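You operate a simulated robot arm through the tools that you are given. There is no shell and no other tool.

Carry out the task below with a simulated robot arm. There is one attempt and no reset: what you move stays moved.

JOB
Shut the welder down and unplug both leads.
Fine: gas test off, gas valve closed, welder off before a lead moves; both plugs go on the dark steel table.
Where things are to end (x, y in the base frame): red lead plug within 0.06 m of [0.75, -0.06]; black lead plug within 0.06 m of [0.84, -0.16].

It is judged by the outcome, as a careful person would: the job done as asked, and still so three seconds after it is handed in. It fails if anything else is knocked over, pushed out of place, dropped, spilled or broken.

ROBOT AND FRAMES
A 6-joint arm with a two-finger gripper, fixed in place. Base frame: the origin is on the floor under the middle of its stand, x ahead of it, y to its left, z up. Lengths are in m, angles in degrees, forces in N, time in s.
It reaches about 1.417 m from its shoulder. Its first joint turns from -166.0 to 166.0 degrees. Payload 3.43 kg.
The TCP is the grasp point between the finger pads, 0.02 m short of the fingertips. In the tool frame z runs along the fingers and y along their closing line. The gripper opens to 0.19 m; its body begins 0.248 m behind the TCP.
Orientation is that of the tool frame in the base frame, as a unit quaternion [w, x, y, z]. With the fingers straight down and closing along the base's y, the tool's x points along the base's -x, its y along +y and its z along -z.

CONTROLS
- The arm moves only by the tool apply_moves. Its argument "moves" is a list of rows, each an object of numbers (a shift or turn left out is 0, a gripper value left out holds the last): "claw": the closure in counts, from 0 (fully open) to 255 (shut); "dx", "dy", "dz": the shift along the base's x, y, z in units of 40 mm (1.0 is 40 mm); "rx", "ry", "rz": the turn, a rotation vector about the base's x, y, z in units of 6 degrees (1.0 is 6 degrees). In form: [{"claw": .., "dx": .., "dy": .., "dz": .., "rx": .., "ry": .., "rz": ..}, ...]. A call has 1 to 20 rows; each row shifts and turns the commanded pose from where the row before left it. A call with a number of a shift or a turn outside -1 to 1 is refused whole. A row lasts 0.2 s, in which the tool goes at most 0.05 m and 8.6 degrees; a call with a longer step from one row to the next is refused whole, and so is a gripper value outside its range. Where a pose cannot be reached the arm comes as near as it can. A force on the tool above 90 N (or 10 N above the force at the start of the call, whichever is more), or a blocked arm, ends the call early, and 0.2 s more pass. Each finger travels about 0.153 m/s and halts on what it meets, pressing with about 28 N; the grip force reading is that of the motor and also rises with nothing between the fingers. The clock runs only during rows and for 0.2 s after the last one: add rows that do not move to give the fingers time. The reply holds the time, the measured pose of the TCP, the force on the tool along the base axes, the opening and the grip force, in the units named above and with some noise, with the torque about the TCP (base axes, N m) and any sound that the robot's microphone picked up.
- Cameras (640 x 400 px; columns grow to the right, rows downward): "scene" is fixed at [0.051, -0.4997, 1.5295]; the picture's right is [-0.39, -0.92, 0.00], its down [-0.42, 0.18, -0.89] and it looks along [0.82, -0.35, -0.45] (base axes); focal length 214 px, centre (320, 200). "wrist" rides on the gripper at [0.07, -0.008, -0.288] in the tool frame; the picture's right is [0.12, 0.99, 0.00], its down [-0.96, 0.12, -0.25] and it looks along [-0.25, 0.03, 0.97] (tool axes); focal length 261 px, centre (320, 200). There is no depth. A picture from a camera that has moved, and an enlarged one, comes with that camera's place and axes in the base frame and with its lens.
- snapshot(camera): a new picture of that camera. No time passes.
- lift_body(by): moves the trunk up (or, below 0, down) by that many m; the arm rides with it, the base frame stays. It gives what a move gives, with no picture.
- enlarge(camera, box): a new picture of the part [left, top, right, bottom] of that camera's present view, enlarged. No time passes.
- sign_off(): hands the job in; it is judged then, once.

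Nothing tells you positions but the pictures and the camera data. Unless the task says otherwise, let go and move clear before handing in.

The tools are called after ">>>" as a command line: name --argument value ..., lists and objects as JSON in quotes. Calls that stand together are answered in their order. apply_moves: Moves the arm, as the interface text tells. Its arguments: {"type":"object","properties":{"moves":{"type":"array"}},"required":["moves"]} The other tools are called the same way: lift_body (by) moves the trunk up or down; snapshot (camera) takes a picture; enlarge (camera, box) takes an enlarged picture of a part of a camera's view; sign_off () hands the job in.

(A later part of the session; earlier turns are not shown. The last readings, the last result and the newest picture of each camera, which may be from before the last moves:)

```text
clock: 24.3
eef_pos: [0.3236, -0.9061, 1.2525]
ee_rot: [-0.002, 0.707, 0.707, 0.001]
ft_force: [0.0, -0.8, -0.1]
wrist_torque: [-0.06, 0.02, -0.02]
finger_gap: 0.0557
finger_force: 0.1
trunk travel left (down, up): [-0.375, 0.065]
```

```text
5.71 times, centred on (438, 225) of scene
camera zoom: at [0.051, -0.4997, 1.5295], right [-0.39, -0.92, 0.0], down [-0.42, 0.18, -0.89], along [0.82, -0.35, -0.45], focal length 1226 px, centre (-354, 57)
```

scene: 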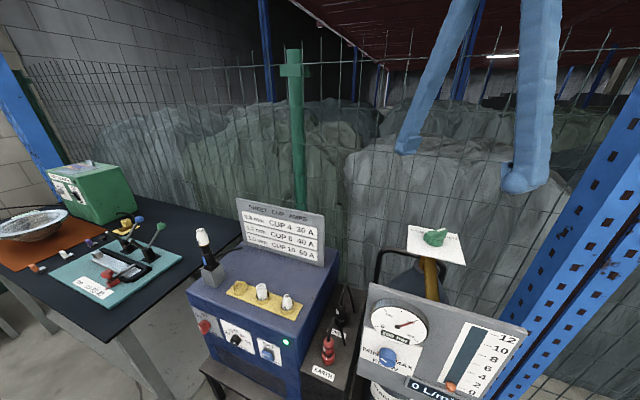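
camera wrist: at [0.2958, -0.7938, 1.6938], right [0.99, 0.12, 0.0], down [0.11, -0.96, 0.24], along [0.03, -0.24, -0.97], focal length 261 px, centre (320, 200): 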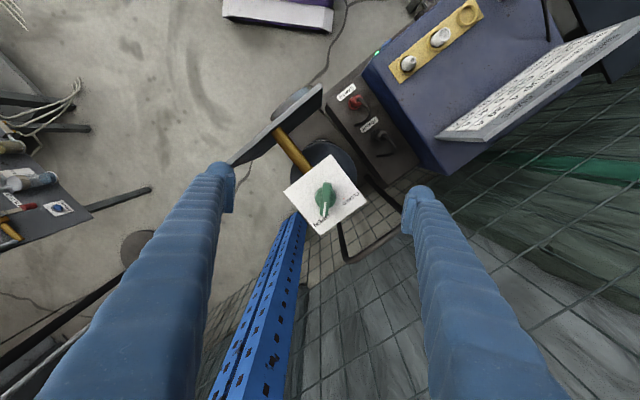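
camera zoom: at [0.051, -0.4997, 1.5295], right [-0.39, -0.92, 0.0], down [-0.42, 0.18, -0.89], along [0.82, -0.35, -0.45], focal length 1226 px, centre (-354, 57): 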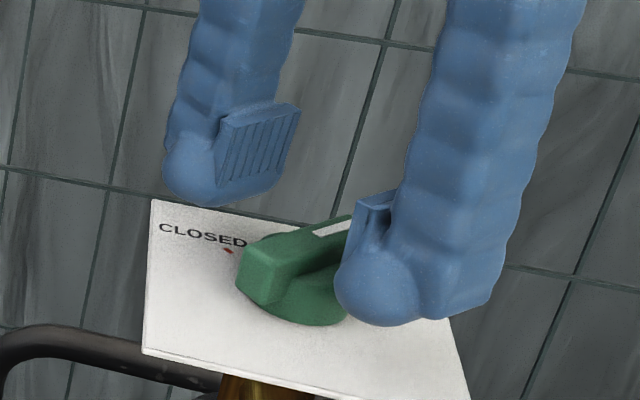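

The hub is about 2 mm to -x of the grip axis. I'll correct that, lower 1 cm so the fingertips flank the hub, and narrow the gap to about 4.6 cm.

>>> apply_moves --moves '[{"dx": -0.06}, {"dz": -0.13}, {"dz": -0.13}, {"claw": 193}, {}]'

>>> enlarge --camera "wrist" --box '[240, 130, 400, 230]'

>>> enlarge --camera "scene" --box '[390, 190, 486, 260]'

```text
clock: 25.5
eef_pos: [0.3211, -0.9073, 1.2424]
ee_rot: [-0.001, 0.707, 0.708, 0.001]
ft_force: [0.2, -0.2, -0.9]
wrist_torque: [0.02, -0.03, -0.01]
finger_gap: 0.0463
finger_force: 0.1
trunk travel left (down, up): [-0.375, 0.065]
```

```text
4.00 times, centred on (320, 180) of wrist
camera zoom: at [0.311, -0.8358, 1.5287], right [0.99, 0.12, 0.0], down [0.12, -0.96, 0.25], along [0.03, -0.24, -0.97], focal length 1043 px, centre (320, 280)
```

zoom: 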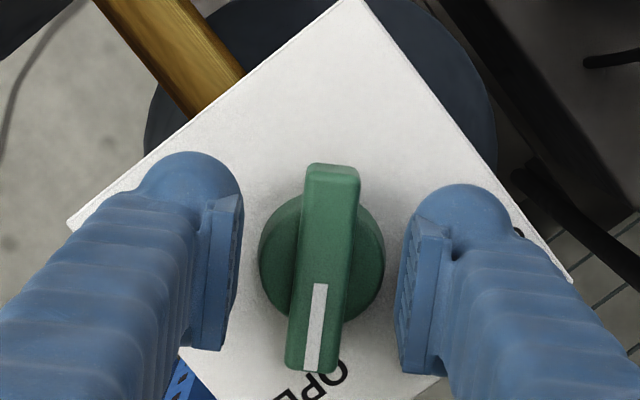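

```text
5.71 times, centred on (438, 225) of scene
camera zoom: at [0.051, -0.4997, 1.5295], right [-0.39, -0.92, 0.0], down [-0.42, 0.18, -0.89], along [0.82, -0.35, -0.45], focal length 1226 px, centre (-354, 57)
```

zoom: 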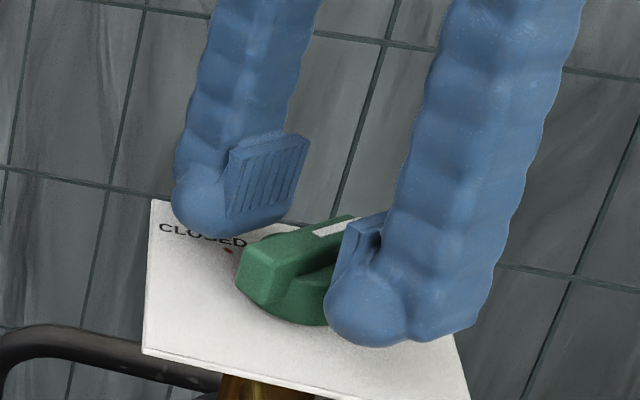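

The handle is centred between the fingers with clearance all round. Now I'll rotate about the vertical axis (+, toward CLOSED), first 42° to make contact and start turning.

>>> apply_moves --moves '[{"rz": 1}, {"rz": 1}, {"rz": 1}, {"rz": 1}, {"rz": 1}, {"rz": 1}, {"rz": 1}, {}]'

>>> enlarge --camera "wrist" --box '[240, 130, 400, 230]'

>>> enlarge --camera "scene" --box '[390, 190, 486, 260]'

```text
clock: 27.3
eef_pos: [0.3198, -0.9056, 1.2405]
ee_rot: [-0.002, 0.405, 0.914, 0.0]
ft_force: [-0.1, -0.7, -0.1]
wrist_torque: [0.0, 0.0, 0.03]
finger_gap: 0.0461
finger_force: 0.1
trunk travel left (down, up): [-0.375, 0.065]
```

```text
4.00 times, centred on (320, 180) of wrist
camera zoom: at [0.2653, -0.8591, 1.5278], right [0.66, 0.75, 0.0], down [0.73, -0.64, 0.25], along [0.19, -0.16, -0.97], focal length 1043 px, centre (320, 280)
```

zoom: 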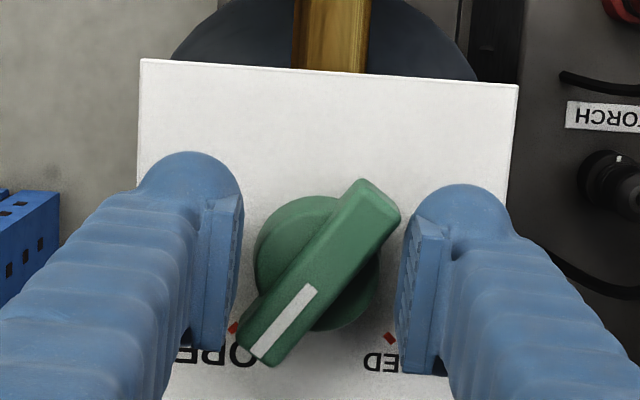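

```text
5.71 times, centred on (438, 225) of scene
camera zoom: at [0.051, -0.4997, 1.5295], right [-0.39, -0.92, 0.0], down [-0.42, 0.18, -0.89], along [0.82, -0.35, -0.45], focal length 1226 px, centre (-354, 57)
```

zoom: 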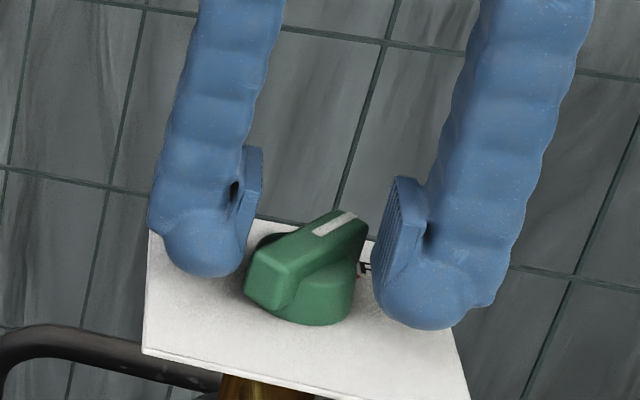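

Both ticks are visible now, and the handle has begun to turn (about 13°) with negligible torque. I'll continue rotating toward CLOSED.

>>> apply_moves --moves '[{"rz": 1}, {"rz": 1}, {"rz": 1}, {"rz": 1}, {"rz": 1}, {"rz": 1}, {"rz": 1}, {"rz": 1}, {"rz": 1}, {"rz": 1}, {}]'

>>> enlarge --camera "wrist" --box '[240, 130, 400, 230]'

>>> enlarge --camera "scene" --box '[390, 190, 486, 260]'

```text
clock: 29.7
eef_pos: [0.3199, -0.9055, 1.2402]
ee_rot: [-0.001, -0.105, 0.994, 0.001]
ft_force: [-0.3, -1.5, 0.0]
wrist_torque: [-0.01, -0.04, -0.06]
finger_gap: 0.0468
finger_force: 0.9
trunk travel left (down, up): [-0.375, 0.065]
```

```text
4.00 times, centred on (320, 180) of wrist
camera zoom: at [0.2522, -0.9284, 1.5281], right [-0.33, 0.95, 0.0], down [0.92, 0.31, 0.25], along [0.23, 0.08, -0.97], focal length 1043 px, centre (320, 280)
```

zoom: 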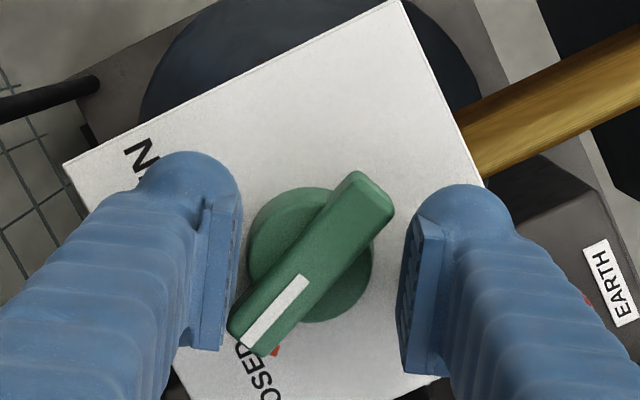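

```text
5.71 times, centred on (438, 225) of scene
camera zoom: at [0.051, -0.4997, 1.5295], right [-0.39, -0.92, 0.0], down [-0.42, 0.18, -0.89], along [0.82, -0.35, -0.45], focal length 1226 px, centre (-354, 57)
```

zoom: 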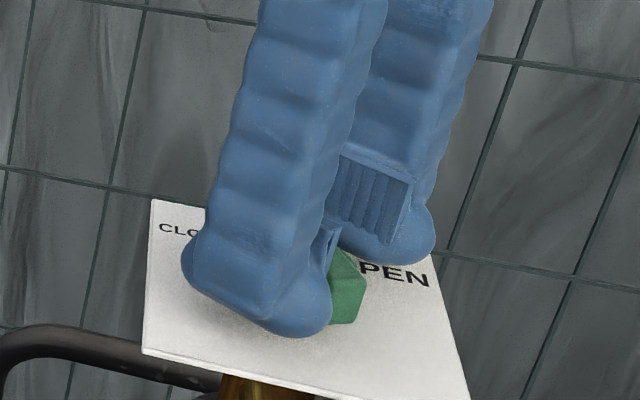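

The handle is now within about 23° of the CLOSED tick. Four more steps should finish it.

>>> apply_moves --moves '[{"rz": 1}, {"rz": 1}, {"rz": 1}, {"rz": 0.8}, {}, {}]'

>>> enlarge --camera "wrist" --box '[240, 130, 400, 230]'

```text
clock: 31.1
eef_pos: [0.3191, -0.9055, 1.2417]
ee_rot: [-0.001, -0.3, 0.954, 0.001]
ft_force: [-2.5, -6.8, 2.0]
wrist_torque: [-0.03, 0.01, -0.23]
finger_gap: 0.0485
finger_force: 1.8
trunk travel left (down, up): [-0.375, 0.065]
```

```text
4.00 times, centred on (320, 180) of wrist
camera zoom: at [0.2659, -0.9525, 1.5283], right [-0.67, 0.75, 0.0], down [0.72, 0.64, 0.25], along [0.18, 0.16, -0.97], focal length 1043 px, centre (320, 280)
```

zoom: 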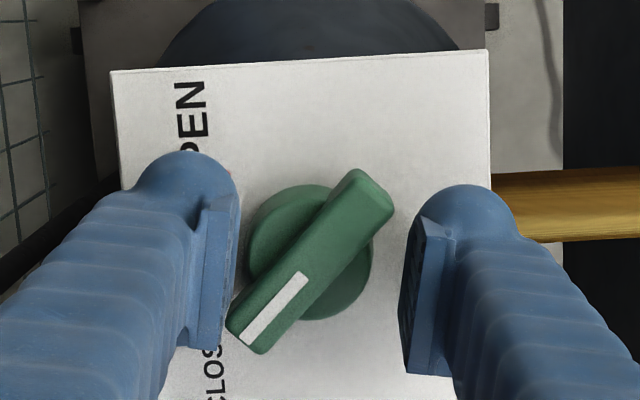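

The handle is now about 1° from the CLOSED direction and the load is rising slightly, as at a stop. I'll give it a small extra nudge and then relax to verify.

>>> apply_moves --moves '[{"rz": 0.6}, {}, {}]'

>>> enlarge --camera "wrist" --box '[240, 130, 400, 230]'

```text
clock: 31.9
eef_pos: [0.3187, -0.907, 1.241]
ee_rot: [-0.001, -0.329, 0.944, 0.0]
ft_force: [-6.7, -15.7, 2.8]
wrist_torque: [-0.08, -0.08, -0.53]
finger_gap: 0.0509
finger_force: 4.0
trunk travel left (down, up): [-0.375, 0.065]
```

```text
4.00 times, centred on (320, 180) of wrist
camera zoom: at [0.268, -0.9563, 1.5281], right [-0.71, 0.7, 0.0], down [0.68, 0.69, 0.25], along [0.17, 0.18, -0.97], focal length 1043 px, centre (320, 280)
```

zoom: 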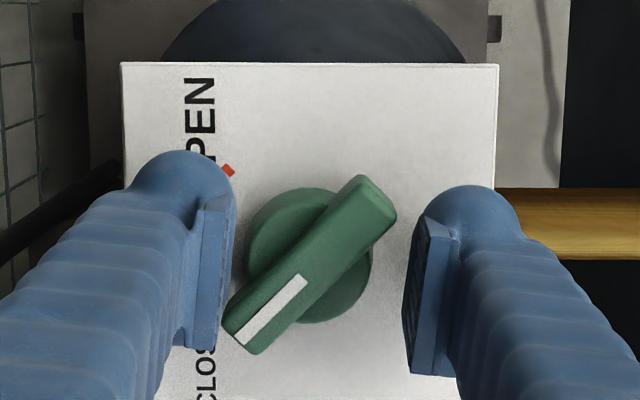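

The handle is at its CLOSED stop (load rises, no more motion). I'll back off the rotation, open slightly, and lift clear to verify.

>>> apply_moves --moves '[{"rz": -1}, {"rz": -1, "claw": 175}, {"rz": -1}, {"dz": 0.5}, {"dz": 0.9}, {"dz": 0.9}, {"dz": 0.5}, {}]'

>>> enlarge --camera "scene" --box '[390, 190, 486, 260]'

>>> enlarge --camera "wrist" --box '[240, 130, 400, 230]'

>>> snapshot --camera "scene"

```text
clock: 33.7
eef_pos: [0.3161, -0.8896, 1.3442]
ee_rot: [-0.001, -0.178, 0.984, 0.001]
ft_force: [1.0, -0.5, -1.5]
wrist_torque: [0.12, 0.02, 0.0]
finger_gap: 0.0598
finger_force: 0.0
out of reach, approached as far as the arm can: row 6, 7
trunk travel left (down, up): [-0.375, 0.065]
```

```text
5.71 times, centred on (438, 225) of scene
camera zoom: at [0.051, -0.4997, 1.5295], right [-0.39, -0.92, 0.0], down [-0.42, 0.18, -0.89], along [0.82, -0.35, -0.45], focal length 1226 px, centre (-354, 57)
```

zoom: 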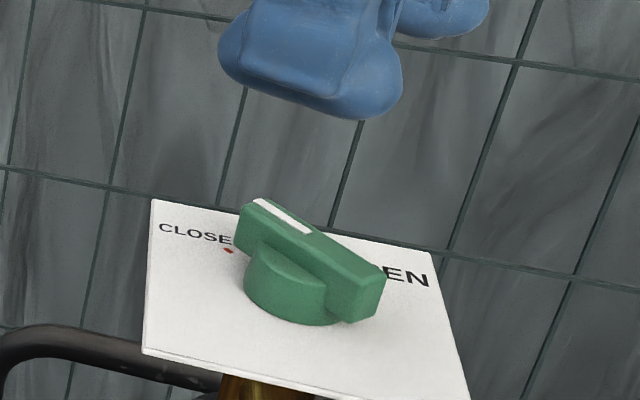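

```text
4.00 times, centred on (320, 180) of wrist
camera zoom: at [0.2527, -0.9226, 1.6319], right [-0.46, 0.89, 0.0], down [0.86, 0.44, 0.25], along [0.22, 0.12, -0.97], focal length 1043 px, centre (320, 280)
```

zoom: 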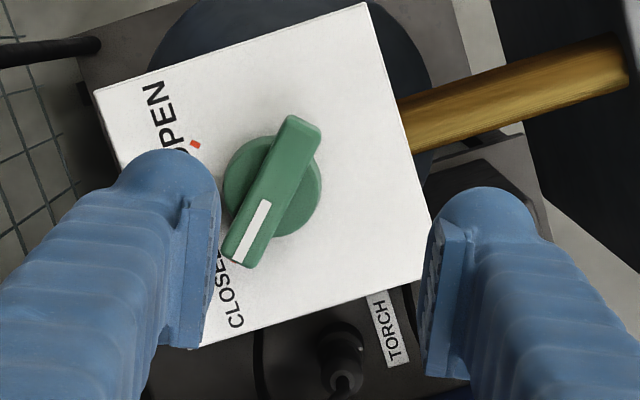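

```text
taken
```

scene: 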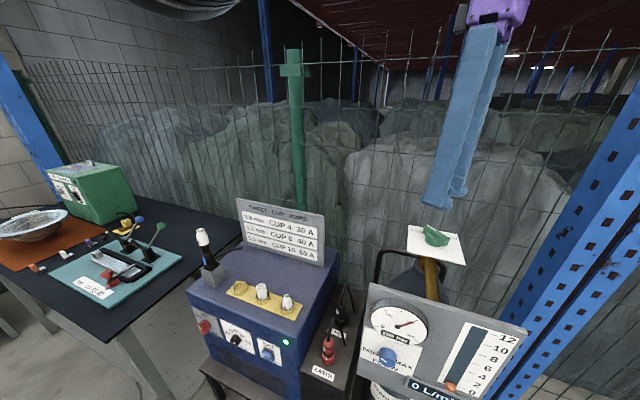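

The gas valve is now closed (pointer at CLOSED) and nothing else moved. Next is the red welder knob, so I'll travel back high over to the front of the welder, yawing to -45°.

>>> apply_moves --moves '[{"dx": 0.25, "dy": 0.9, "dz": 0.2, "rz": -0.65}, {"dx": 0.25, "dy": 0.9, "dz": 0.2, "rz": -0.65}, {"dx": 0.25, "dy": 0.9, "dz": 0.2, "rz": -0.65}, {"dx": 0.25, "dy": 0.9, "rz": -0.65}, {"dx": 0.25, "dy": 0.9, "rz": -0.65}, {"dx": 0.25, "dy": 0.9, "rz": -0.65}, {"dx": 0.25, "dy": 0.9, "rz": -0.65}, {"dx": 0.25, "dy": 0.9, "rz": -0.65}, {"dx": 0.25, "dy": 0.9, "rz": -0.65}, {"dx": 0.25, "dy": 0.9, "rz": -0.65}, {"dx": 0.25, "dy": 0.9, "rz": -0.65}, {"dx": 0.25, "dy": 0.9, "rz": -0.65}, {"dx": 0.25, "dy": 0.9, "rz": -0.65}, {"dx": 0.25, "dy": 0.9, "rz": -0.65}, {"dx": 0.25, "dy": 0.9, "rz": -0.65}, {"dx": 0.25, "dy": 0.9, "rz": -0.65}, {"dx": 0.4, "dy": 0.9, "rz": -0.52, "claw": 255}, {"dx": 0.4, "dy": 0.9}, {}]'

>>> snapshot --camera "scene"

```text
clock: 37.7
eef_pos: [0.5062, -0.2428, 1.3712]
ee_rot: [0.0, 0.383, 0.924, 0.001]
ft_force: [0.3, -0.5, 0.0]
wrist_torque: [0.01, -0.06, -0.01]
finger_gap: 0.0
finger_force: 28.5
trunk travel left (down, up): [-0.375, 0.065]
```

```text
taken
```

scene: 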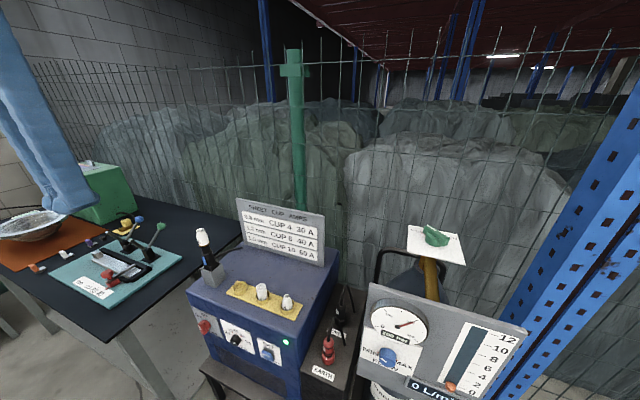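

I'm at (0.506,-0.243,1.371) in front of the welder with closed fingers. I'll lower the trunk fully, in two steps, to gain tilt range.

>>> lift_body --by -0.2

>>> lift_body --by -0.17

>>> apply_moves --moves '[{"rx": -0.663, "ry": -0.663}, {"rx": -0.663, "ry": -0.663}, {"rx": -0.663, "ry": -0.663}, {"rx": -0.663, "ry": -0.663}, {"rx": -0.663, "ry": -0.663}, {"rx": -0.663, "ry": -0.663}, {}]'

>>> snapshot --camera "wrist"

>>> snapshot --camera "scene"

```text
clock: 39.8
eef_pos: [0.5073, -0.2427, 1.1709]
ee_rot: [-0.001, 0.383, 0.924, 0.001]
ft_force: [0.1, 0.2, -0.3]
wrist_torque: [-0.02, -0.02, 0.04]
finger_gap: 0.0
finger_force: 27.9
trunk travel left (down, up): [-0.175, 0.265]
```

```text
clock: 41.8
eef_pos: [0.5068, -0.2426, 1.0008]
ee_rot: [-0.001, 0.384, 0.923, 0.0]
ft_force: [-0.4, -0.2, -0.1]
wrist_torque: [0.01, -0.03, -0.02]
finger_gap: 0.0
finger_force: 28.3
trunk travel left (down, up): [-0.005, 0.435]
```

```text
clock: 43.4
eef_pos: [0.5053, -0.2415, 1.0007]
ee_rot: [0.268, 0.366, 0.884, -0.11]
ft_force: [-0.6, 0.0, 0.1]
wrist_torque: [-0.04, -0.03, 0.04]
finger_gap: 0.0004
finger_force: 28.0
trunk travel left (down, up): [-0.005, 0.435]
```

```text
taken
camera wrist: at [0.3444, -0.0937, 1.2002], right [0.63, 0.77, -0.06], down [0.55, -0.39, 0.74], along [0.55, -0.5, -0.67], focal length 261 px, centre (320, 200)
```

wrist: 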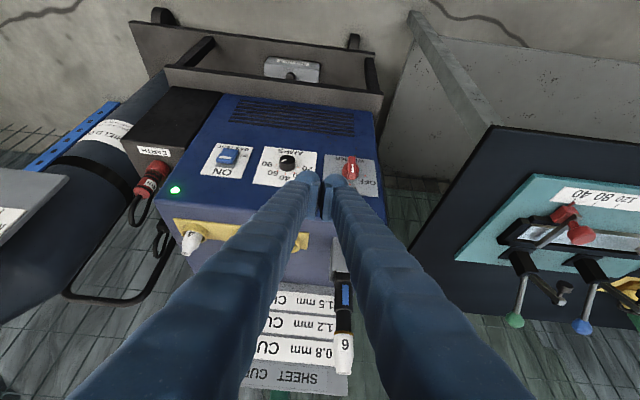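

```text
taken
```

scene: 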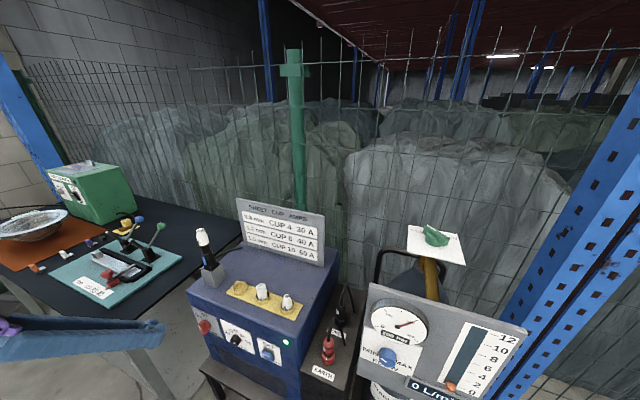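

Tilt of 34° reached with no reach problem. I'll now come down to about 7 cm in front of and just right of the red knob's top end.

>>> apply_moves --moves '[{"dx": 0.27, "dy": -0.155, "dz": -0.83}, {"dx": 0.27, "dy": -0.155, "dz": -0.83}, {"dx": 0.27, "dy": -0.155, "dz": -0.83}, {"dx": 0.27, "dy": -0.155, "dz": -0.83, "rx": -0.25, "ry": -0.25}, {"dx": 0.27, "dy": -0.155, "dz": -0.83, "rx": -0.25, "ry": -0.25}, {"dx": 0.27, "dy": -0.155, "dz": -0.83, "rx": -0.25, "ry": -0.25}, {}]'

>>> snapshot --camera "wrist"

>>> enlarge --camera "scene" --box '[150, 280, 278, 360]'

```text
clock: 45.0
eef_pos: [0.59, -0.2863, 0.806]
ee_rot: [0.314, 0.359, 0.869, -0.13]
ft_force: [0.3, -1.1, -0.7]
wrist_torque: [-0.02, 0.03, -0.06]
finger_gap: 0.0
finger_force: 28.3
out of reach, approached as far as the arm can: row 5, 6
trunk travel left (down, up): [-0.005, 0.435]
```

```text
taken
camera wrist: at [0.4147, -0.1223, 0.9809], right [0.64, 0.77, -0.08], down [0.49, -0.33, 0.8], along [0.59, -0.55, -0.59], focal length 261 px, centre (320, 200)
```

wrist: 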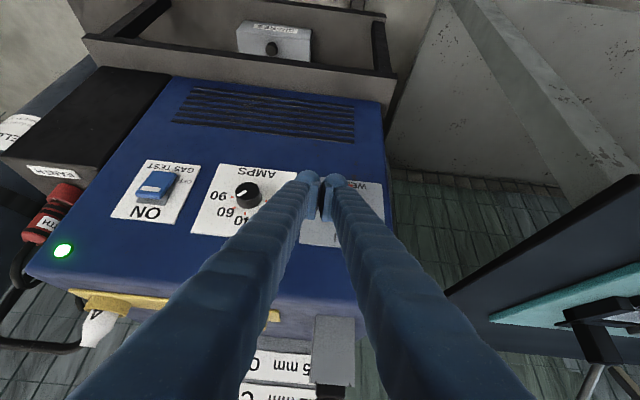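

```text
5.00 times, centred on (214, 320) of scene
camera zoom: at [0.051, -0.4997, 1.5295], right [-0.39, -0.92, 0.0], down [-0.42, 0.18, -0.89], along [0.82, -0.35, -0.45], focal length 1072 px, centre (850, -400)
```

zoom: 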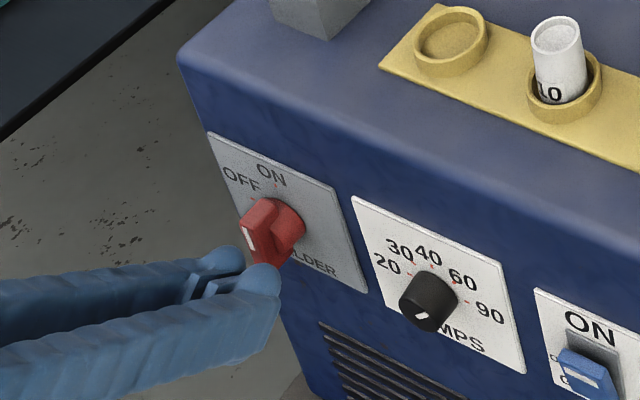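

The knob's axis works out at about e=0.253, z=0.771, with the bar upright to z≈0.80. I'll shift slightly right and then approach, so the leading bulb sits beside the bar's upper end on its right.

>>> apply_moves --moves '[{"dx": -0.1, "dy": -0.42, "dz": -0.15}, {"dx": 0.1, "dy": -0.36, "dz": -0.15}, {"dx": 0.12, "dy": -0.12}, {}]'

>>> enlarge --camera "scene" --box '[160, 290, 256, 350]'

>>> enlarge --camera "wrist" --box '[240, 110, 400, 220]'

```text
clock: 46.0
eef_pos: [0.5952, -0.321, 0.7945]
ee_rot: [0.316, 0.36, 0.868, -0.131]
ft_force: [0.1, 0.0, -0.5]
wrist_torque: [0.05, -0.01, 0.02]
finger_gap: 0.0
finger_force: 28.3
trunk travel left (down, up): [-0.005, 0.435]
```

```text
6.67 times, centred on (208, 320) of scene
camera zoom: at [0.051, -0.4997, 1.5295], right [-0.39, -0.92, 0.0], down [-0.42, 0.18, -0.89], along [0.82, -0.35, -0.45], focal length 1430 px, centre (1067, -600)
```

zoom: 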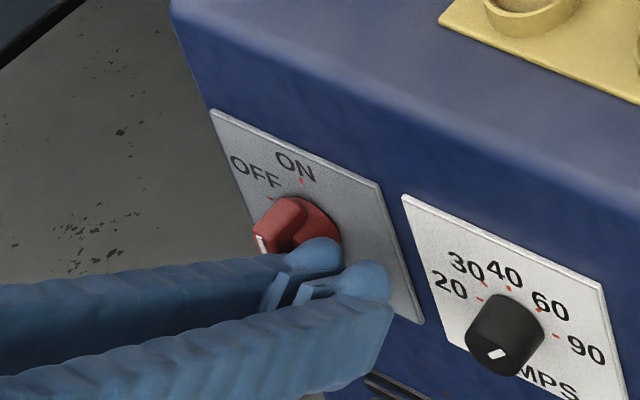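

```text
3.64 times, centred on (320, 165) of wrist
camera zoom: at [0.4184, -0.1584, 0.9691], right [0.64, 0.77, -0.08], down [0.49, -0.33, 0.81], along [0.59, -0.55, -0.58], focal length 948 px, centre (320, 327)
```

zoom: 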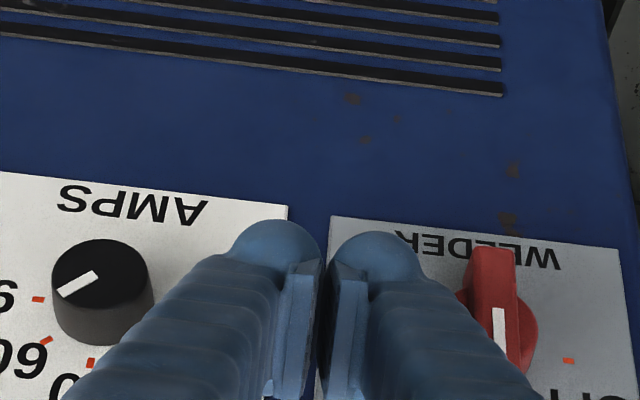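

The leading bulb is just right of the bar's upper end at the right depth. I'll push left (+e) along an arc over the knob; the first part now.

>>> apply_moves --moves '[{"dx": 0.2, "dy": 0.15}, {"dx": 0.18, "dy": 0.165}, {"dx": 0.1, "dy": 0.1, "dz": 0.08}, {"dx": 0.1, "dy": 0.1, "dz": 0.08}, {}]'

>>> enlarge --camera "scene" --box '[160, 290, 256, 350]'

>>> enlarge --camera "wrist" --box '[240, 110, 400, 220]'

```text
clock: 47.1
eef_pos: [0.6171, -0.3009, 0.8014]
ee_rot: [0.316, 0.36, 0.868, -0.131]
ft_force: [0.0, 0.7, -0.2]
wrist_torque: [0.06, 0.02, 0.0]
finger_gap: 0.0002
finger_force: 27.9
trunk travel left (down, up): [-0.005, 0.435]
```

```text
6.67 times, centred on (208, 320) of scene
camera zoom: at [0.051, -0.4997, 1.5295], right [-0.39, -0.92, 0.0], down [-0.42, 0.18, -0.89], along [0.82, -0.35, -0.45], focal length 1430 px, centre (1067, -600)
```

zoom: 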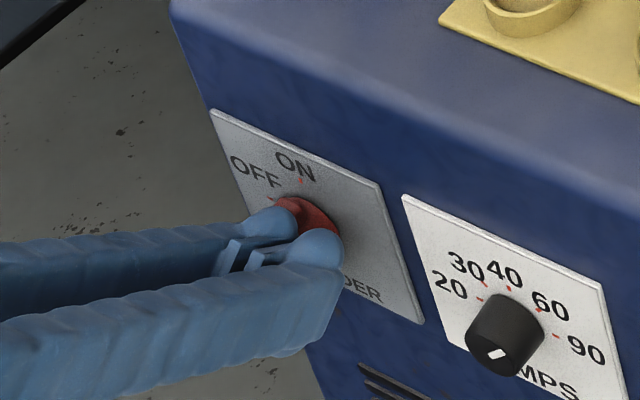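

```text
3.64 times, centred on (320, 165) of wrist
camera zoom: at [0.4412, -0.1368, 0.9749], right [0.64, 0.77, -0.08], down [0.49, -0.33, 0.81], along [0.6, -0.55, -0.58], focal length 948 px, centre (320, 327)
```

zoom: 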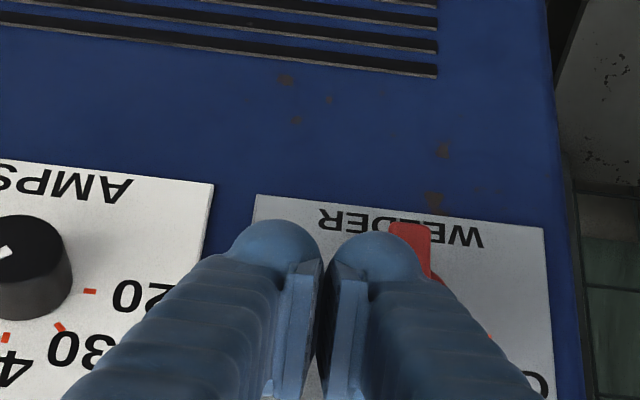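

The bar's lower end is visible beside the bulb, so contact is just beginning and the force is low. I'll continue the arc to the left and then down.

>>> apply_moves --moves '[{"dx": 0.14, "dy": 0.14, "dz": 0.04}, {"dx": 0.14, "dy": 0.14, "dz": 0.02}, {"dx": 0.135, "dy": 0.135, "dz": -0.05}, {"dx": 0.135, "dy": 0.135, "dz": -0.08}, {}]'

>>> enlarge --camera "scene" --box '[160, 290, 256, 350]'

>>> enlarge --camera "wrist" --box '[240, 110, 400, 220]'

```text
clock: 48.4
eef_pos: [0.6387, -0.2767, 0.8]
ee_rot: [0.317, 0.358, 0.868, -0.129]
ft_force: [-15.1, 18.5, 25.9]
wrist_torque: [-0.15, -0.29, 0.55]
finger_gap: 0.0001
finger_force: 28.3
trunk travel left (down, up): [-0.005, 0.435]
```

```text
6.67 times, centred on (208, 320) of scene
camera zoom: at [0.051, -0.4997, 1.5295], right [-0.39, -0.92, 0.0], down [-0.42, 0.18, -0.89], along [0.82, -0.35, -0.45], focal length 1430 px, centre (1067, -600)
```

zoom: 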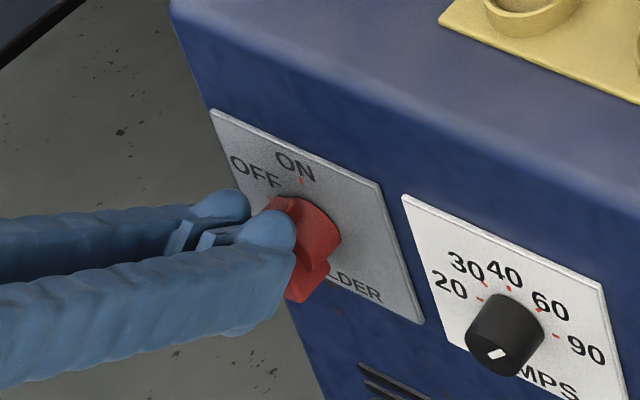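

```text
3.64 times, centred on (320, 165) of wrist
camera zoom: at [0.4621, -0.1133, 0.9735], right [0.64, 0.77, -0.08], down [0.49, -0.33, 0.81], along [0.6, -0.55, -0.58], focal length 948 px, centre (320, 327)
```

zoom: 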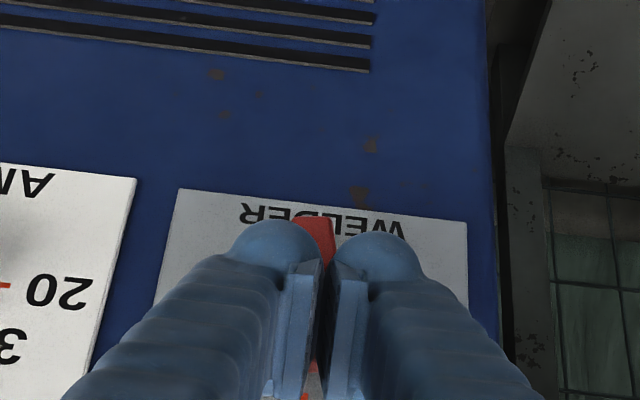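

The bulb rode up over the bar instead of turning it: the bar is still upright and I feel 35 N outward and up. I'll back straight out before trying a better approach.

>>> apply_moves --moves '[{"dx": -0.25, "dy": 0.25, "dz": 0.25}, {"dx": -0.35, "dy": 0.35, "dz": 0.2}, {"dx": -0.2, "dy": 0.2}, {}]'

>>> enlarge --camera "scene" --box '[160, 280, 256, 340]'

>>> enlarge --camera "wrist" --box '[240, 110, 400, 220]'

```text
clock: 49.4
eef_pos: [0.6072, -0.2468, 0.8145]
ee_rot: [0.316, 0.36, 0.868, -0.131]
ft_force: [-0.4, 0.6, 0.4]
wrist_torque: [-0.03, -0.04, -0.03]
finger_gap: 0.0001
finger_force: 27.6
trunk travel left (down, up): [-0.005, 0.435]
```

```text
6.67 times, centred on (208, 310) of scene
camera zoom: at [0.051, -0.4997, 1.5295], right [-0.39, -0.92, 0.0], down [-0.42, 0.18, -0.89], along [0.82, -0.35, -0.45], focal length 1430 px, centre (1067, -533)
```

zoom: 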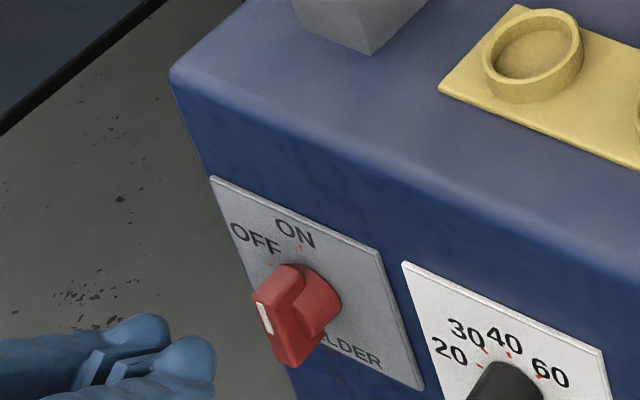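

```text
3.64 times, centred on (320, 165) of wrist
camera zoom: at [0.431, -0.0831, 0.9896], right [0.64, 0.77, -0.08], down [0.49, -0.33, 0.81], along [0.59, -0.55, -0.58], focal length 948 px, centre (320, 327)
```

zoom: 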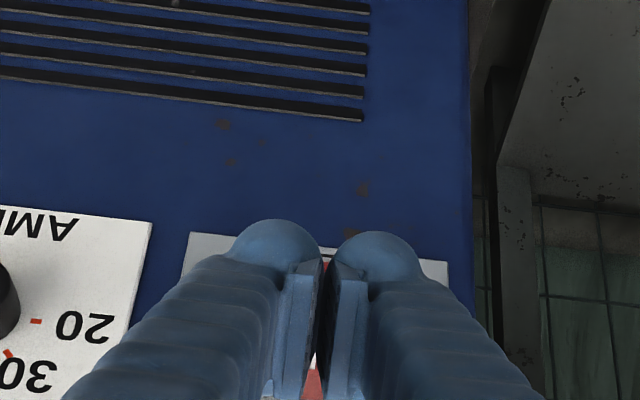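

The knob is untouched, still ON. The bulb was too shallow and too high, so I'll re-approach 1 cm deeper and lower, on the right side of the bar, before sweeping left.

>>> apply_moves --moves '[{"dx": -0.324, "dy": -0.324, "dz": -0.2}, {"dx": -0.324, "dy": -0.324, "dz": -0.2}, {"dx": -0.2, "dy": -0.448, "dz": -0.26}, {"dx": 0.3, "dy": -0.3}, {"dx": 0.3, "dy": -0.3}, {"dx": 0.265, "dy": -0.265}, {}]'

>>> enlarge --camera "scene" --box '[160, 290, 256, 350]'

>>> enlarge --camera "wrist" --box '[240, 110, 400, 220]'

```text
clock: 51.0
eef_pos: [0.6232, -0.3272, 0.792]
ee_rot: [0.315, 0.36, 0.869, -0.13]
ft_force: [-19.0, 22.4, 11.5]
wrist_torque: [-0.28, -0.24, 0.04]
finger_gap: 0.0003
finger_force: 34.9
out of reach, approached as far as the arm can: row 2, 3
trunk travel left (down, up): [-0.005, 0.435]
```

```text
6.67 times, centred on (208, 320) of scene
camera zoom: at [0.051, -0.4997, 1.5295], right [-0.39, -0.92, 0.0], down [-0.42, 0.18, -0.89], along [0.82, -0.35, -0.45], focal length 1430 px, centre (1067, -600)
```

zoom: 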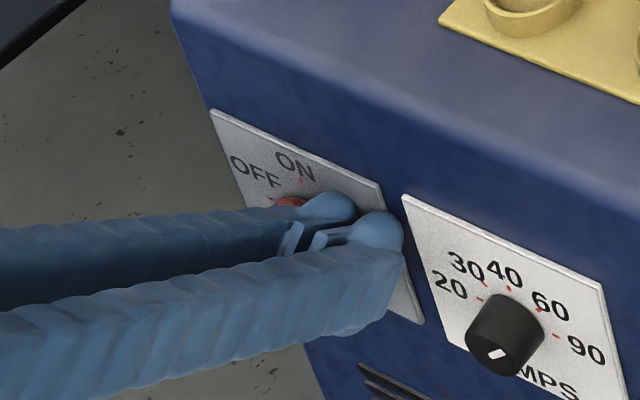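

```text
3.64 times, centred on (320, 165) of wrist
camera zoom: at [0.4461, -0.1638, 0.9672], right [0.64, 0.77, -0.08], down [0.49, -0.33, 0.81], along [0.59, -0.55, -0.59], focal length 948 px, centre (320, 327)
```

zoom: 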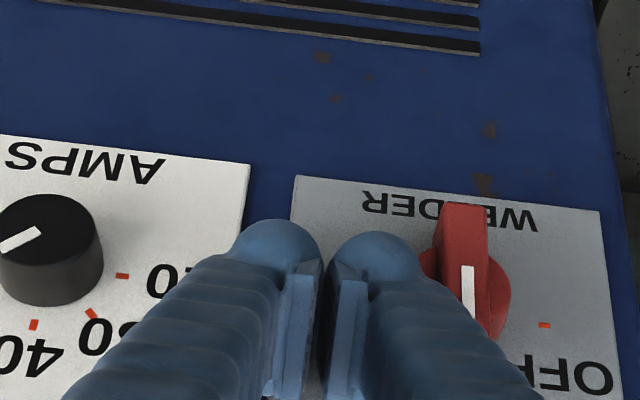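

The bulb now touches the plate (29 N outward), which confirms the depth; it sits right beside the bar. I'll ease back about 8 mm and start the sweep to the left.

>>> apply_moves --moves '[{"dx": -0.14, "dy": 0.14, "dz": -0.07}, {"dx": 0.13, "dy": 0.13, "dz": 0.06}, {"dx": 0.13, "dy": 0.13, "dz": 0.1}, {}]'

>>> enlarge --camera "scene" --box '[160, 290, 256, 350]'

>>> enlarge --camera "wrist" --box '[240, 110, 400, 220]'

```text
clock: 52.0
eef_pos: [0.631, -0.3131, 0.7932]
ee_rot: [0.316, 0.359, 0.868, -0.13]
ft_force: [0.4, 0.2, 0.7]
wrist_torque: [-0.02, 0.0, 0.01]
finger_gap: 0.0
finger_force: 33.9
trunk travel left (down, up): [-0.005, 0.435]
```

```text
6.67 times, centred on (208, 320) of scene
camera zoom: at [0.051, -0.4997, 1.5295], right [-0.39, -0.92, 0.0], down [-0.42, 0.18, -0.89], along [0.82, -0.35, -0.45], focal length 1430 px, centre (1067, -600)
```

zoom: 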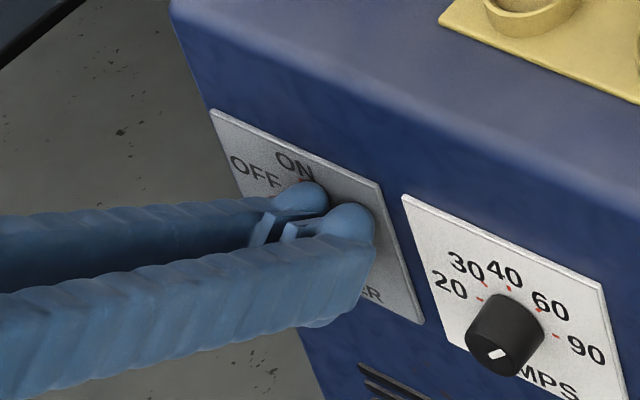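

```text
3.64 times, centred on (320, 165) of wrist
camera zoom: at [0.4546, -0.1501, 0.9695], right [0.64, 0.77, -0.08], down [0.49, -0.33, 0.81], along [0.6, -0.55, -0.58], focal length 948 px, centre (320, 327)
```

zoom: 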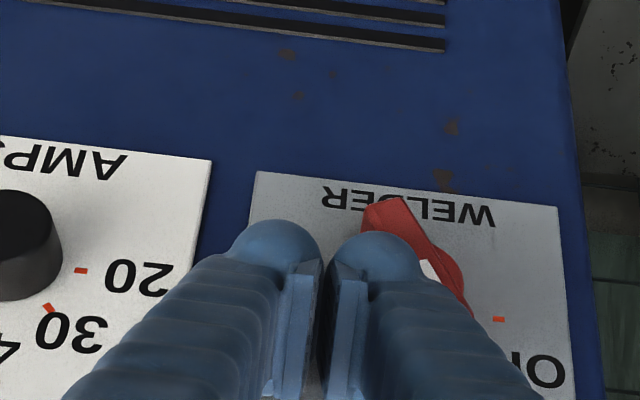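

The bar is turning now, tilted about 25-30° toward OFF with little force. I'll continue the arc.

>>> apply_moves --moves '[{"dx": 0.14, "dy": 0.145, "dz": 0.1}, {"dx": 0.14, "dy": 0.145, "dz": 0.06}, {"dx": 0.13, "dy": 0.135, "dz": -0.03}, {}]'

>>> enlarge --camera "scene" --box '[160, 290, 256, 350]'

>>> enlarge --camera "wrist" --box '[240, 110, 400, 220]'

```text
clock: 53.0
eef_pos: [0.6463, -0.2981, 0.8007]
ee_rot: [0.317, 0.36, 0.868, -0.13]
ft_force: [0.0, 1.8, 3.2]
wrist_torque: [0.05, -0.02, 0.08]
finger_gap: 0.0001
finger_force: 34.3
trunk travel left (down, up): [-0.005, 0.435]
```

```text
6.67 times, centred on (208, 320) of scene
camera zoom: at [0.051, -0.4997, 1.5295], right [-0.39, -0.92, 0.0], down [-0.42, 0.18, -0.89], along [0.82, -0.35, -0.45], focal length 1430 px, centre (1067, -600)
```

zoom: 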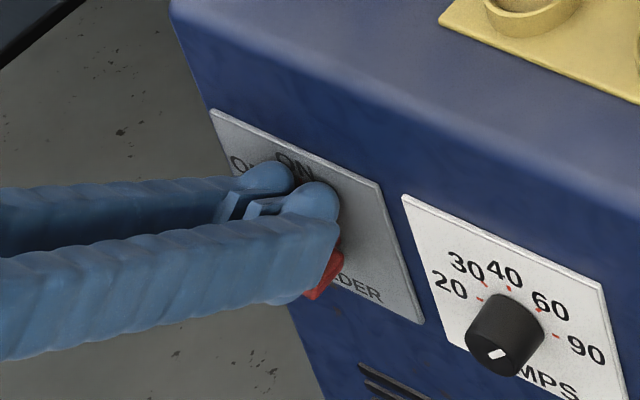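

```text
3.64 times, centred on (320, 165) of wrist
camera zoom: at [0.4704, -0.1337, 0.9747], right [0.64, 0.77, -0.08], down [0.49, -0.33, 0.81], along [0.6, -0.55, -0.58], focal length 948 px, centre (320, 327)
```

zoom: 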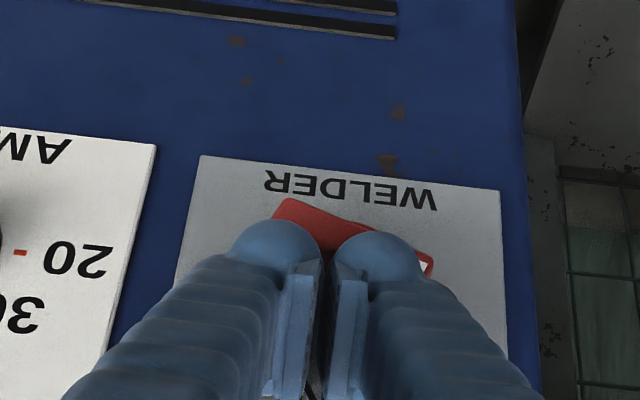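

The bar is about 60° around toward OFF. I'll finish with a left-and-down push.

>>> apply_moves --moves '[{"dx": 0.12, "dy": 0.13, "dz": -0.08}, {"dx": 0.1, "dy": 0.11, "dz": -0.12}, {"dx": 0.06, "dy": 0.06, "dz": -0.12}, {}]'

>>> enlarge --camera "scene" --box '[160, 290, 256, 350]'

>>> enlarge --camera "wrist" --box '[240, 110, 400, 220]'

```text
clock: 53.8
eef_pos: [0.6529, -0.2894, 0.7973]
ee_rot: [0.322, 0.363, 0.864, -0.134]
ft_force: [-41.2, 20.9, 51.8]
wrist_torque: [-0.2, 0.46, -0.69]
finger_gap: 0.0061
finger_force: 34.3
trunk travel left (down, up): [-0.005, 0.435]
stopped in row 4: the force on the tool passed its limit at 98 N (the readings are from after the stop); the commanded pose is now the measured one
```

```text
6.67 times, centred on (208, 320) of scene
camera zoom: at [0.051, -0.4997, 1.5295], right [-0.39, -0.92, 0.0], down [-0.42, 0.18, -0.89], along [0.82, -0.35, -0.45], focal length 1430 px, centre (1067, -600)
```

zoom: 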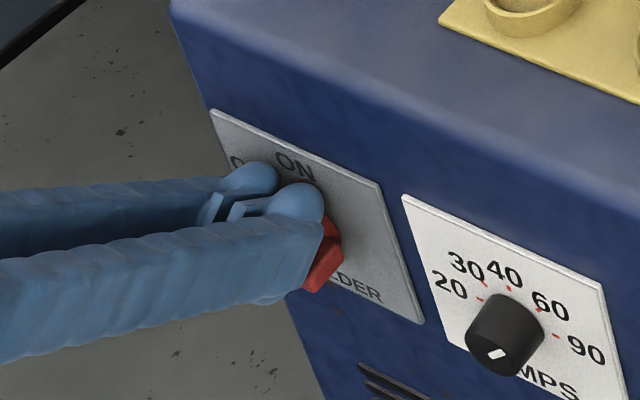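

```text
3.64 times, centred on (320, 165) of wrist
camera zoom: at [0.4759, -0.1226, 0.968], right [0.65, 0.76, -0.07], down [0.48, -0.33, 0.82], along [0.6, -0.56, -0.57], focal length 948 px, centre (320, 327)
```

zoom: 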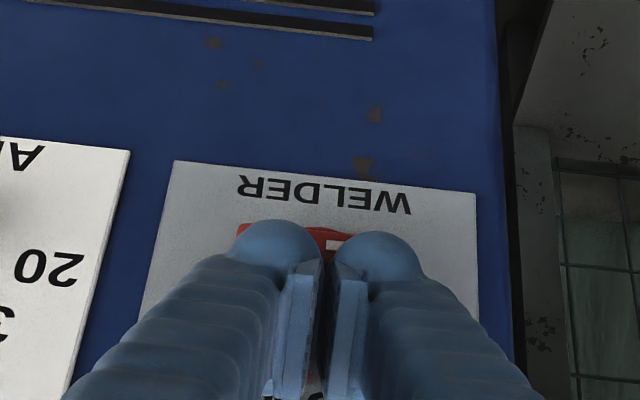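

The force hit the limit as the bar reached about horizontal. I'll retreat up and out and check the knob.

>>> apply_moves --moves '[{"dx": -0.05, "dy": 0.05, "dz": 0.3}, {"dx": -0.3, "dy": 0.3, "dz": 0.3}, {"dx": -0.4, "dy": 0.4, "dz": 0.2}, {"dx": -0.3, "dy": 0.3}, {}]'

>>> enlarge --camera "scene" --box '[160, 290, 256, 350]'

>>> snapshot --camera "scene"

```text
clock: 55.0
eef_pos: [0.6155, -0.2469, 0.8234]
ee_rot: [0.319, 0.362, 0.866, -0.133]
ft_force: [-0.7, -1.2, 0.5]
wrist_torque: [0.01, 0.02, -0.04]
finger_gap: 0.0
finger_force: 34.1
trunk travel left (down, up): [-0.005, 0.435]
```

```text
6.67 times, centred on (208, 320) of scene
camera zoom: at [0.051, -0.4997, 1.5295], right [-0.39, -0.92, 0.0], down [-0.42, 0.18, -0.89], along [0.82, -0.35, -0.45], focal length 1430 px, centre (1067, -600)
```

zoom: 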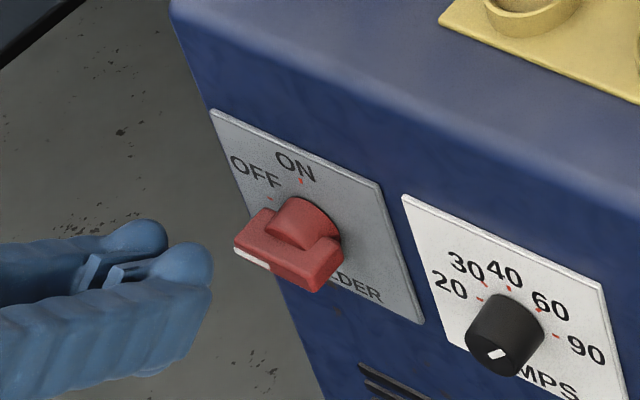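

```text
taken
```

scene: 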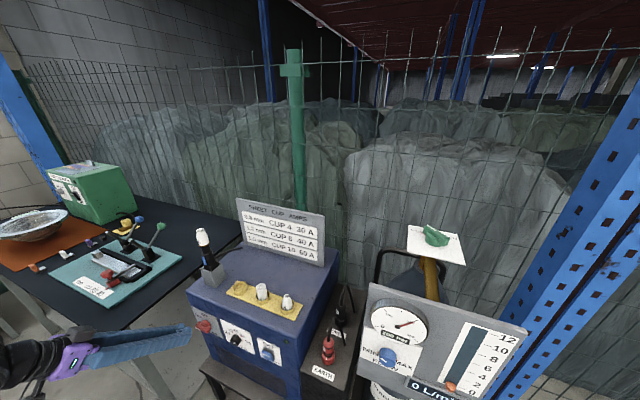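

The bar is now horizontal and the green lamp looks dark. Let me verify both closely.

>>> enlarge --camera "scene" --box '[185, 300, 233, 345]'

>>> enlarge --camera "scene" --box '[250, 325, 310, 372]'

>>> snapshot --camera "wrist"

```text
8.89 times, centred on (209, 322) of scene
camera zoom: at [0.051, -0.4997, 1.5295], right [-0.39, -0.92, 0.0], down [-0.42, 0.18, -0.89], along [0.82, -0.35, -0.45], focal length 1906 px, centre (1307, -889)
```

zoom: 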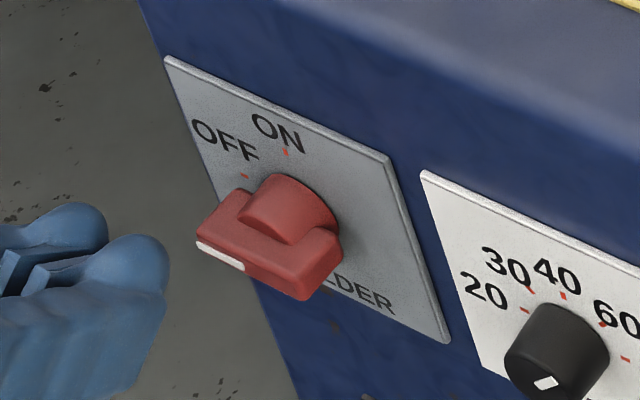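

```text
8.51 times, centred on (280, 348) of scene
camera zoom: at [0.051, -0.4997, 1.5295], right [-0.39, -0.92, 0.0], down [-0.42, 0.18, -0.89], along [0.82, -0.35, -0.45], focal length 1825 px, centre (660, -1064)
```

zoom: 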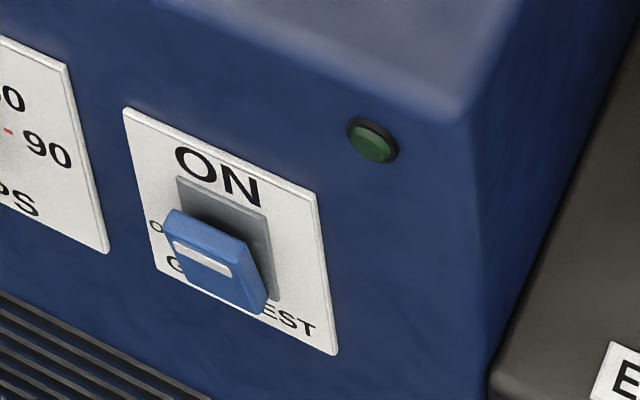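

```text
taken
camera wrist: at [0.4401, -0.0809, 0.9963], right [0.64, 0.76, -0.08], down [0.48, -0.33, 0.81], along [0.59, -0.56, -0.58], focal length 261 px, centre (320, 200)
```

wrist: 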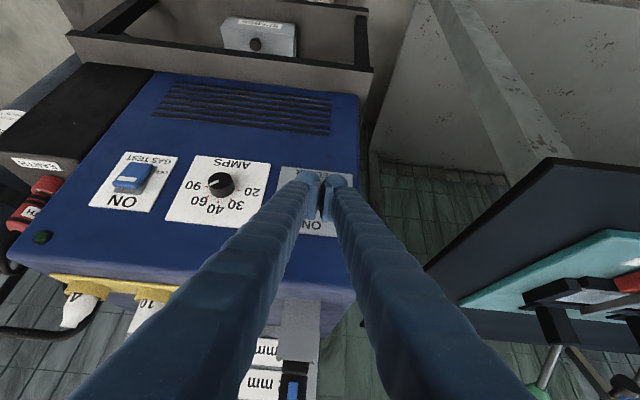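

The lamp is dark, the rocker shows OFF, and the knob's bar points at OFF, so the machine is shut down. Next come the leads: I'll rise and straighten the tool, open the fingers, and raise the trunk part-way for a top view of the plugs.

>>> apply_moves --moves '[{"dx": -0.1, "dy": 0.1, "dz": 0.8, "rx": 0.6, "ry": 0.6}, {"dx": -0.1, "dy": 0.1, "dz": 0.8, "rx": 0.68, "ry": 0.68}, {"dz": 0.8, "rx": 0.68, "ry": 0.68}, {"dz": 0.8, "rx": 0.68, "ry": 0.68}, {"dz": 0.8, "rx": 0.68, "ry": 0.68}, {"dz": 0.8, "rx": 0.68, "ry": 0.68}, {"dz": 0.8, "rx": 0.68, "ry": 0.68}, {}]'

>>> lift_body --by 0.2

>>> snapshot --camera "wrist"

```text
clock: 56.8
eef_pos: [0.6058, -0.2393, 1.0477]
ee_rot: [0.005, 0.385, 0.923, -0.003]
ft_force: [0.3, -0.1, -0.7]
wrist_torque: [0.07, 0.01, 0.02]
finger_gap: 0.0003
finger_force: 34.4
trunk travel left (down, up): [-0.005, 0.435]
```

```text
clock: 58.9
eef_pos: [0.6053, -0.238, 1.2483]
ee_rot: [0.006, 0.386, 0.922, -0.005]
ft_force: [1.0, 0.2, 0.8]
wrist_torque: [0.0, 0.02, 0.08]
finger_gap: 0.0
finger_force: 34.8
trunk travel left (down, up): [-0.205, 0.235]
```

```text
taken
camera wrist: at [0.5474, -0.1898, 1.5338], right [0.62, 0.78, -0.01], down [0.76, -0.6, 0.26], along [0.2, -0.17, -0.97], focal length 261 px, centre (320, 200)
```

wrist: 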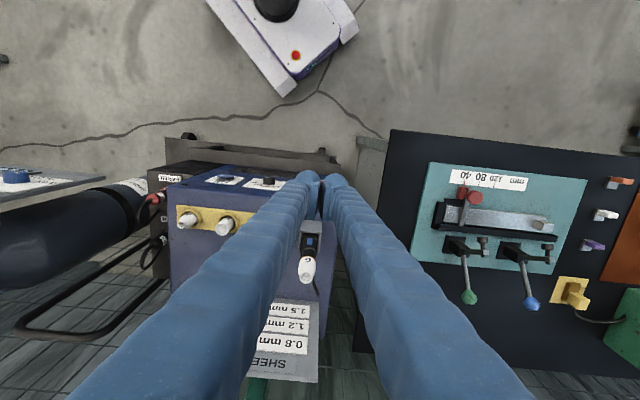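

I can see the table strip between mat and edge (edge at e≈0.418, mat from ≈0.54). Now I'll travel over the plugs with the fingers partly open to look straight down at them.

>>> apply_moves --moves '[{"claw": 0, "rx": 0.13, "ry": 0.07}, {"dx": -0.308, "dy": -0.927}, {"dx": -0.308, "dy": -0.927}, {"dx": -0.308, "dy": -0.927}, {"dx": -0.308, "dy": -0.927}, {"dx": -0.308, "dy": -0.927}, {"dx": -0.308, "dy": -0.927}, {"dx": -0.308, "dy": -0.927}, {"dx": -0.308, "dy": -0.927}, {"dx": -0.308, "dy": -0.927}, {"dx": -0.308, "dy": -0.927}, {"dx": -0.308, "dy": -0.927}, {"dx": -0.308, "dy": -0.927}, {"dx": -0.308, "dy": -0.927}, {}]'

>>> snapshot --camera "wrist"

>>> snapshot --camera "scene"

```text
clock: 62.1
eef_pos: [0.4441, -0.7212, 1.2502]
ee_rot: [0.0, 0.385, 0.923, 0.001]
ft_force: [-0.7, -0.5, 0.0]
wrist_torque: [0.08, -0.02, -0.01]
finger_gap: 0.1901
finger_force: 0.1
trunk travel left (down, up): [-0.205, 0.235]
```

```text
taken
camera wrist: at [0.3882, -0.6771, 1.5371], right [0.62, 0.78, 0.0], down [0.76, -0.6, 0.25], along [0.19, -0.15, -0.97], focal length 261 px, centre (320, 200)
```

wrist: 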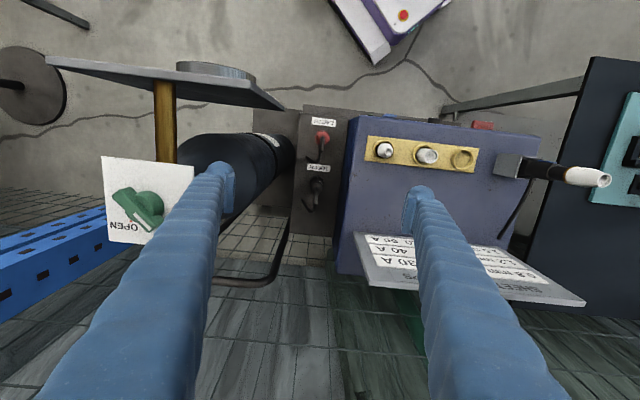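

```text
taken
```

scene: 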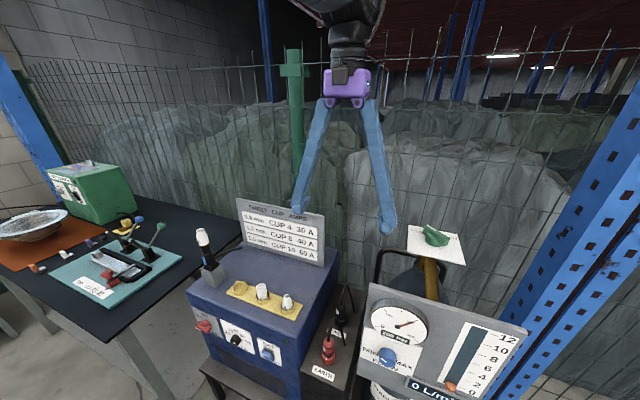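

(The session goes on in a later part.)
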